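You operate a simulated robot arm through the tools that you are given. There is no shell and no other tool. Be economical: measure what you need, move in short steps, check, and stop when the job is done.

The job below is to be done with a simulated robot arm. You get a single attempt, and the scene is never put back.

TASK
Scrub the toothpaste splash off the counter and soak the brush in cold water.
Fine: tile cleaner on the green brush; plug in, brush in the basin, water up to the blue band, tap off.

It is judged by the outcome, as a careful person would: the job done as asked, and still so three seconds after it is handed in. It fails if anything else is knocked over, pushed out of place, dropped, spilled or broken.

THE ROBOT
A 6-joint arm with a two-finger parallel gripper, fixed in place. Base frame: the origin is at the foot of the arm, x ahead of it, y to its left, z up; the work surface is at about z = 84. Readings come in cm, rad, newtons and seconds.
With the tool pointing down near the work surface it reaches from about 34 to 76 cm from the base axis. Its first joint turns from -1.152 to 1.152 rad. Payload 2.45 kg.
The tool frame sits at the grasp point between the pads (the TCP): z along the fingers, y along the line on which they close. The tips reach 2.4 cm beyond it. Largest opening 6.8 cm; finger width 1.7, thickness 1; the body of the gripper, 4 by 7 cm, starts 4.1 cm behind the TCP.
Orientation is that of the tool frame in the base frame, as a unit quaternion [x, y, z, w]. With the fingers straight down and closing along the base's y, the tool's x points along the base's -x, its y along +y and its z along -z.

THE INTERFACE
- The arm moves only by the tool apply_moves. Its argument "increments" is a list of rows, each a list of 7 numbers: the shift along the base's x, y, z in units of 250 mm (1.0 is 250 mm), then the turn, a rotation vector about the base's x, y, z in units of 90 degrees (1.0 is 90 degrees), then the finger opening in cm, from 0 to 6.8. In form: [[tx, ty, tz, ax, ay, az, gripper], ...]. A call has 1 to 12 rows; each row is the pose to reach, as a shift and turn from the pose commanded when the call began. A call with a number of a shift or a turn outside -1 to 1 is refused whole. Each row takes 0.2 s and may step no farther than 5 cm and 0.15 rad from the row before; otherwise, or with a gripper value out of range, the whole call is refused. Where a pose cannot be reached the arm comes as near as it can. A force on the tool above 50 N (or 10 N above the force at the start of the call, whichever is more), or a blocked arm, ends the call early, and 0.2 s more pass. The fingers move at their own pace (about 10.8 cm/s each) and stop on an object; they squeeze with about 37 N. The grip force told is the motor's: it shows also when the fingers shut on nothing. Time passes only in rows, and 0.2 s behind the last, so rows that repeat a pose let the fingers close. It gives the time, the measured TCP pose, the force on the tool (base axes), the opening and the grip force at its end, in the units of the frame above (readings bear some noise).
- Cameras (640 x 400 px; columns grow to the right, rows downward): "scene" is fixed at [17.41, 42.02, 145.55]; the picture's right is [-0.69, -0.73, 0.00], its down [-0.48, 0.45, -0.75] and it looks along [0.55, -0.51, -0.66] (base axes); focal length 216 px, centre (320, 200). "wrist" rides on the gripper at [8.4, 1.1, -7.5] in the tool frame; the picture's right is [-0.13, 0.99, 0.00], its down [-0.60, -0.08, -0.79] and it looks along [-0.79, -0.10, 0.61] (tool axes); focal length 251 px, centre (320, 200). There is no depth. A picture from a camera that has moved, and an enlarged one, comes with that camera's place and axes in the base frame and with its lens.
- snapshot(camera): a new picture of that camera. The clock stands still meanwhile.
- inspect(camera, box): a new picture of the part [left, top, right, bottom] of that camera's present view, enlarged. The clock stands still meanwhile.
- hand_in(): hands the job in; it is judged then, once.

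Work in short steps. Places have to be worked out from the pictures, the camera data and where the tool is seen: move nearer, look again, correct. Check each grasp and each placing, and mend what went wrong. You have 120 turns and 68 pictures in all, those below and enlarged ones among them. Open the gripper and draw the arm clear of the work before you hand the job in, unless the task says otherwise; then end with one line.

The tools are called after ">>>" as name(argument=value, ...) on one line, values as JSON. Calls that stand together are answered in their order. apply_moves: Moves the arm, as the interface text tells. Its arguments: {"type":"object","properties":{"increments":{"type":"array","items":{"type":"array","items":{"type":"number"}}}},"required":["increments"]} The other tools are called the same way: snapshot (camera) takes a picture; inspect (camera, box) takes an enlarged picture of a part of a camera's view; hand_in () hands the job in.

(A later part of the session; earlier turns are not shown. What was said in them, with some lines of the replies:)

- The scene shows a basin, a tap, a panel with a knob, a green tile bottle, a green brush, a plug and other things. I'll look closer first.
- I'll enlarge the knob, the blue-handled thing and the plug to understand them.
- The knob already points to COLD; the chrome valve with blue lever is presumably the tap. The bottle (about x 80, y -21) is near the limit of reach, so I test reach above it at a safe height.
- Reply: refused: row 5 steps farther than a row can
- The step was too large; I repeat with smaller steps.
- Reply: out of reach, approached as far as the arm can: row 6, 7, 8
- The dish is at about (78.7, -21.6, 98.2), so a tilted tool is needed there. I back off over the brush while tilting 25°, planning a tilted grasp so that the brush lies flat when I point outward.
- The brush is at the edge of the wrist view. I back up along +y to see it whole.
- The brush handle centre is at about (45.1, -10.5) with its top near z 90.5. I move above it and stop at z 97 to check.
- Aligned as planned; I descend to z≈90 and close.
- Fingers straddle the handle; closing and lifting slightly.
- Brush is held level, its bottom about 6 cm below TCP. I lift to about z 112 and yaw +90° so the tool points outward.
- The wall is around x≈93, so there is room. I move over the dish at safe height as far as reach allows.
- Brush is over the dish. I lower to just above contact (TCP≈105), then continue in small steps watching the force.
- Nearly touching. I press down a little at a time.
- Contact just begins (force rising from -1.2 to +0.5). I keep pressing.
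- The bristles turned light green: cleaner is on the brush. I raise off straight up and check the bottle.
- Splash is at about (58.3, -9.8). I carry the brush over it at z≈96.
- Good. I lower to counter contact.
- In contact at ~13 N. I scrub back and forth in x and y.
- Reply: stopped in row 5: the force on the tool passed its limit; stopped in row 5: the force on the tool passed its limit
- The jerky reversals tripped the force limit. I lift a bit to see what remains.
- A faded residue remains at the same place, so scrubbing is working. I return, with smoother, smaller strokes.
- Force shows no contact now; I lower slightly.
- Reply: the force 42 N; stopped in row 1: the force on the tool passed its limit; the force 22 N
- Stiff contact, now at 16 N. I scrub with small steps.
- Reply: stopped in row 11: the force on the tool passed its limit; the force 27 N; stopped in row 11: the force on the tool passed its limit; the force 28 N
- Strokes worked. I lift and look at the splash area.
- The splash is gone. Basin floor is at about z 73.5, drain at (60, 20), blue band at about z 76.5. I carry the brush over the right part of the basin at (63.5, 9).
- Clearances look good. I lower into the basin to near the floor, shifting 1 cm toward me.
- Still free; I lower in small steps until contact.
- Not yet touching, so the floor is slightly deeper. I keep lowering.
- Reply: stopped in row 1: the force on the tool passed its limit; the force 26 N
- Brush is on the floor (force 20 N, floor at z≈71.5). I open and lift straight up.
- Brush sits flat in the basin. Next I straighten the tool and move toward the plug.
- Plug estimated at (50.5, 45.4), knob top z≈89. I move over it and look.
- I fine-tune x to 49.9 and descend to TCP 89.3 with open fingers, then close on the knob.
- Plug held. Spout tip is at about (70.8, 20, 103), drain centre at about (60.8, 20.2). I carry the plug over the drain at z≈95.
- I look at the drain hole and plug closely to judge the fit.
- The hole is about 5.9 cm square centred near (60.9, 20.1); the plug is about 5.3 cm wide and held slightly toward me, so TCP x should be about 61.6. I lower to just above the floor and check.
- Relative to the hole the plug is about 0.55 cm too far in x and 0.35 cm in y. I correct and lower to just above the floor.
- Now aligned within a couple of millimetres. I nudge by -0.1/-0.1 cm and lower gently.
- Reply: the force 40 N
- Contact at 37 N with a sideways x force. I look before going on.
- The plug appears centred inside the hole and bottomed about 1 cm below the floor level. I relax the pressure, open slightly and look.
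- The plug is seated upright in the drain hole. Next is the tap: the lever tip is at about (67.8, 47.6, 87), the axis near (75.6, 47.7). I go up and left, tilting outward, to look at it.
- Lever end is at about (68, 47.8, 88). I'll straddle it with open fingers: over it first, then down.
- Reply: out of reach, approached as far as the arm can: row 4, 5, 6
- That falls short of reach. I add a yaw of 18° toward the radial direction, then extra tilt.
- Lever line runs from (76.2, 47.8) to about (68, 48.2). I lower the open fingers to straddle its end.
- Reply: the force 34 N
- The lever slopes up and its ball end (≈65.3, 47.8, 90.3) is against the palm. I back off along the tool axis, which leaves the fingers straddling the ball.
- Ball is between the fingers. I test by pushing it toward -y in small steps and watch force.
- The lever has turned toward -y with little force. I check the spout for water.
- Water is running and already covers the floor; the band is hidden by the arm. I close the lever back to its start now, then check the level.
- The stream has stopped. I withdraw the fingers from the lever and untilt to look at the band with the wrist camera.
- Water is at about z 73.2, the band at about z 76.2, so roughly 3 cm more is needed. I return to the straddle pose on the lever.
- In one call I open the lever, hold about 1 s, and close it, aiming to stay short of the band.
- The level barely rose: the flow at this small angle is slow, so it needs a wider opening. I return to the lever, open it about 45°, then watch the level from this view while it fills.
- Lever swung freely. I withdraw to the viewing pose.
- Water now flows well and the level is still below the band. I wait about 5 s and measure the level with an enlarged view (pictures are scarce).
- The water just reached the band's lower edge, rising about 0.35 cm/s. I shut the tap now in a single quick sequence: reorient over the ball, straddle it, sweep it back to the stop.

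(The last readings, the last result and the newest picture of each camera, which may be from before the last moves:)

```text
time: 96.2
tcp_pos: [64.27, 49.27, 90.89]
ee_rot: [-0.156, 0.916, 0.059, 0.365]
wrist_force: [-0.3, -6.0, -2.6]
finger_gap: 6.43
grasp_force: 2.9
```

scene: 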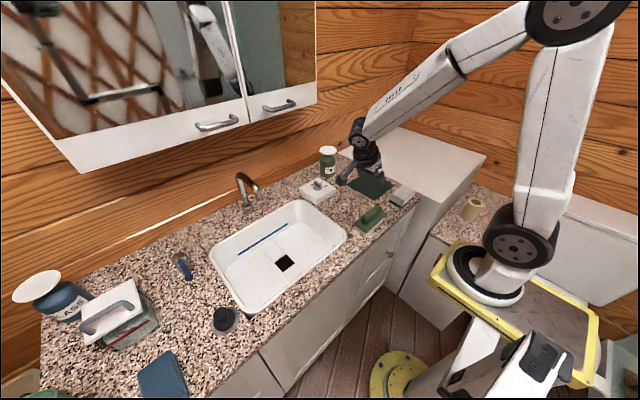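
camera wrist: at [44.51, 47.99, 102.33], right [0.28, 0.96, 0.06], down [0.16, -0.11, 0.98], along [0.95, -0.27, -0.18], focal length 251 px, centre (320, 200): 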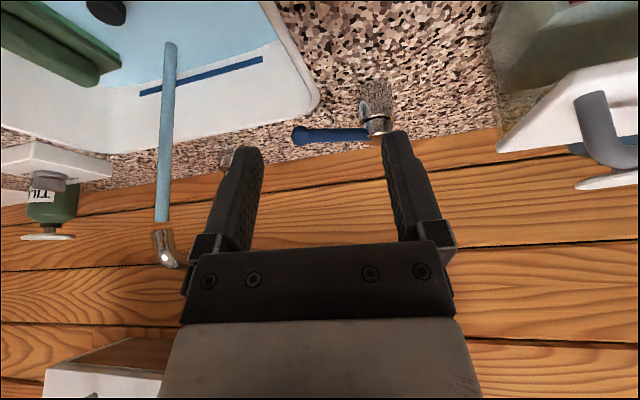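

Same signature as earlier closings (−6 N, gap 6.43): the lever is at its stop. I withdraw to the viewing pose and check.

>>> apply_moves(increments=[[0, -0.05, 0, 0, 0, 0, 6.0], [0, -0.09, 0, 0, 0, 0, 6.0], [-0.06, -0.1, 0.12, 0, 0, 0, 6.0], [-0.2, -0.12, 0.25, -0.018, 0.056, 0, 6.0], [-0.3, -0.14, 0.33, -0.036, 0.112, 0, 6.0], [-0.36, -0.16, 0.34, -0.055, 0.169, 0, 6.0]])

>>> apply_moves(increments=[[0, 0, 0, 0, 0, -0.08, 6.0], [0, 0, 0, 0, 0, -0.16, 6.0], [0, 0, 0, 0, 0, -0.24, 6.0], [0, 0, 0, 0, 0, -0.32, 6.0]])

>>> inspect(camera="wrist", box=[0, 0, 320, 160])

```text
time: 97.5
tcp_pos: [55.46, 45.24, 99.67]
ee_rot: [-0.163, 0.958, 0.042, 0.234]
wrist_force: [-0.5, -0.5, -0.1]
finger_gap: 5.99
grasp_force: 0.1
```

```text
time: 98.5
tcp_pos: [55.25, 45.35, 99.7]
ee_rot: [0.081, 0.968, -0.019, 0.237]
wrist_force: [0.4, 0.5, 0.2]
finger_gap: 6.02
grasp_force: 0.0
```

```text
2.00 times, centred on (160, 80) of wrist
camera zoom: at [44.79, 48.16, 102.44], right [0.28, 0.96, 0.06], down [0.15, -0.11, 0.98], along [0.95, -0.26, -0.18], focal length 503 px, centre (640, 440)
```

zoom: 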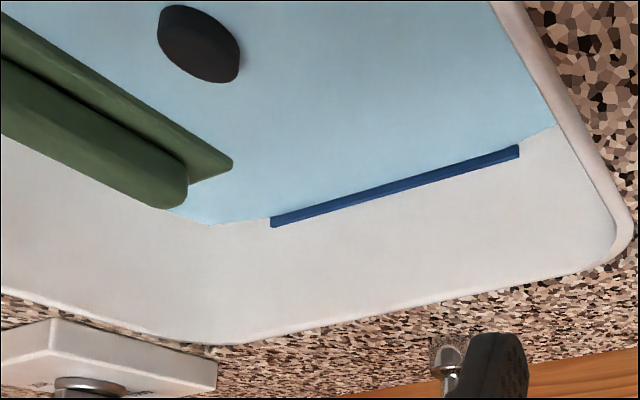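

The stream has stopped, the water stands on the blue band, and the brush and plug are in place. I draw the arm clear.

>>> apply_moves(increments=[[-0.08, -0.05, 0.12, 0, 0, 0, 6.8], [-0.18, -0.1, 0.26, 0, 0, 0, 6.8], [-0.28, -0.2, 0.38, 0, 0, 0, 6.8], [-0.36, -0.32, 0.5, 0, 0, 0, 6.8], [-0.4, -0.46, 0.62, 0, 0, 0, 6.8], [-0.4, -0.62, 0.72, 0, 0, 0, 6.8], [-0.4, -0.8, 0.76, 0, 0, 0, 6.8], [-0.4, -0.98, 0.76, 0, 0, 0, 6.8]])

>>> apply_moves(increments=[[0, -0.16, 0, 0, 0, 0, 6.8], [0, -0.34, 0, 0, 0, 0, 6.8], [0, -0.52, 0, 0, 0, 0, 6.8], [0, -0.7, 0, 0, 0, 0, 6.8], [0, -0.88, 0, 0, 0, 0, 6.8], [0, -1, 0, 0, 0, 0, 6.8]])

>>> snapshot(camera="scene")

```text
time: 100.3
tcp_pos: [45.59, 20.73, 118.58]
ee_rot: [0.08, 0.968, -0.017, 0.236]
wrist_force: [0.4, 0.1, 0.4]
finger_gap: 6.82
grasp_force: 0.1
```

```text
time: 101.8
tcp_pos: [45.33, -4.27, 118.69]
ee_rot: [0.081, 0.968, -0.018, 0.238]
wrist_force: [-0.7, 0.9, -0.5]
finger_gap: 6.81
grasp_force: 0.0
```

```text
0 pictures are left
```

scene: 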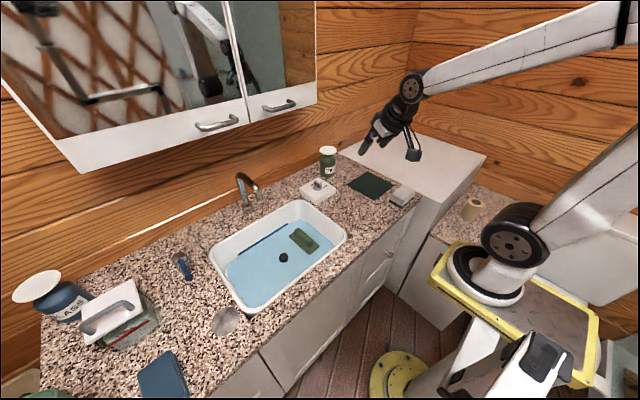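

The final picture shows the counter clean, the brush soaking in cold water up to the band, the plug in, the tap off, and everything else in place. I hand it in.

>>> hand_in()

```text
The job is handed in.
```

The toothpaste splash is scrubbed off the counter with tile cleaner on the green brush. The brush is now soaking in the plugged basin in cold water up to the blue band, with the tap off.
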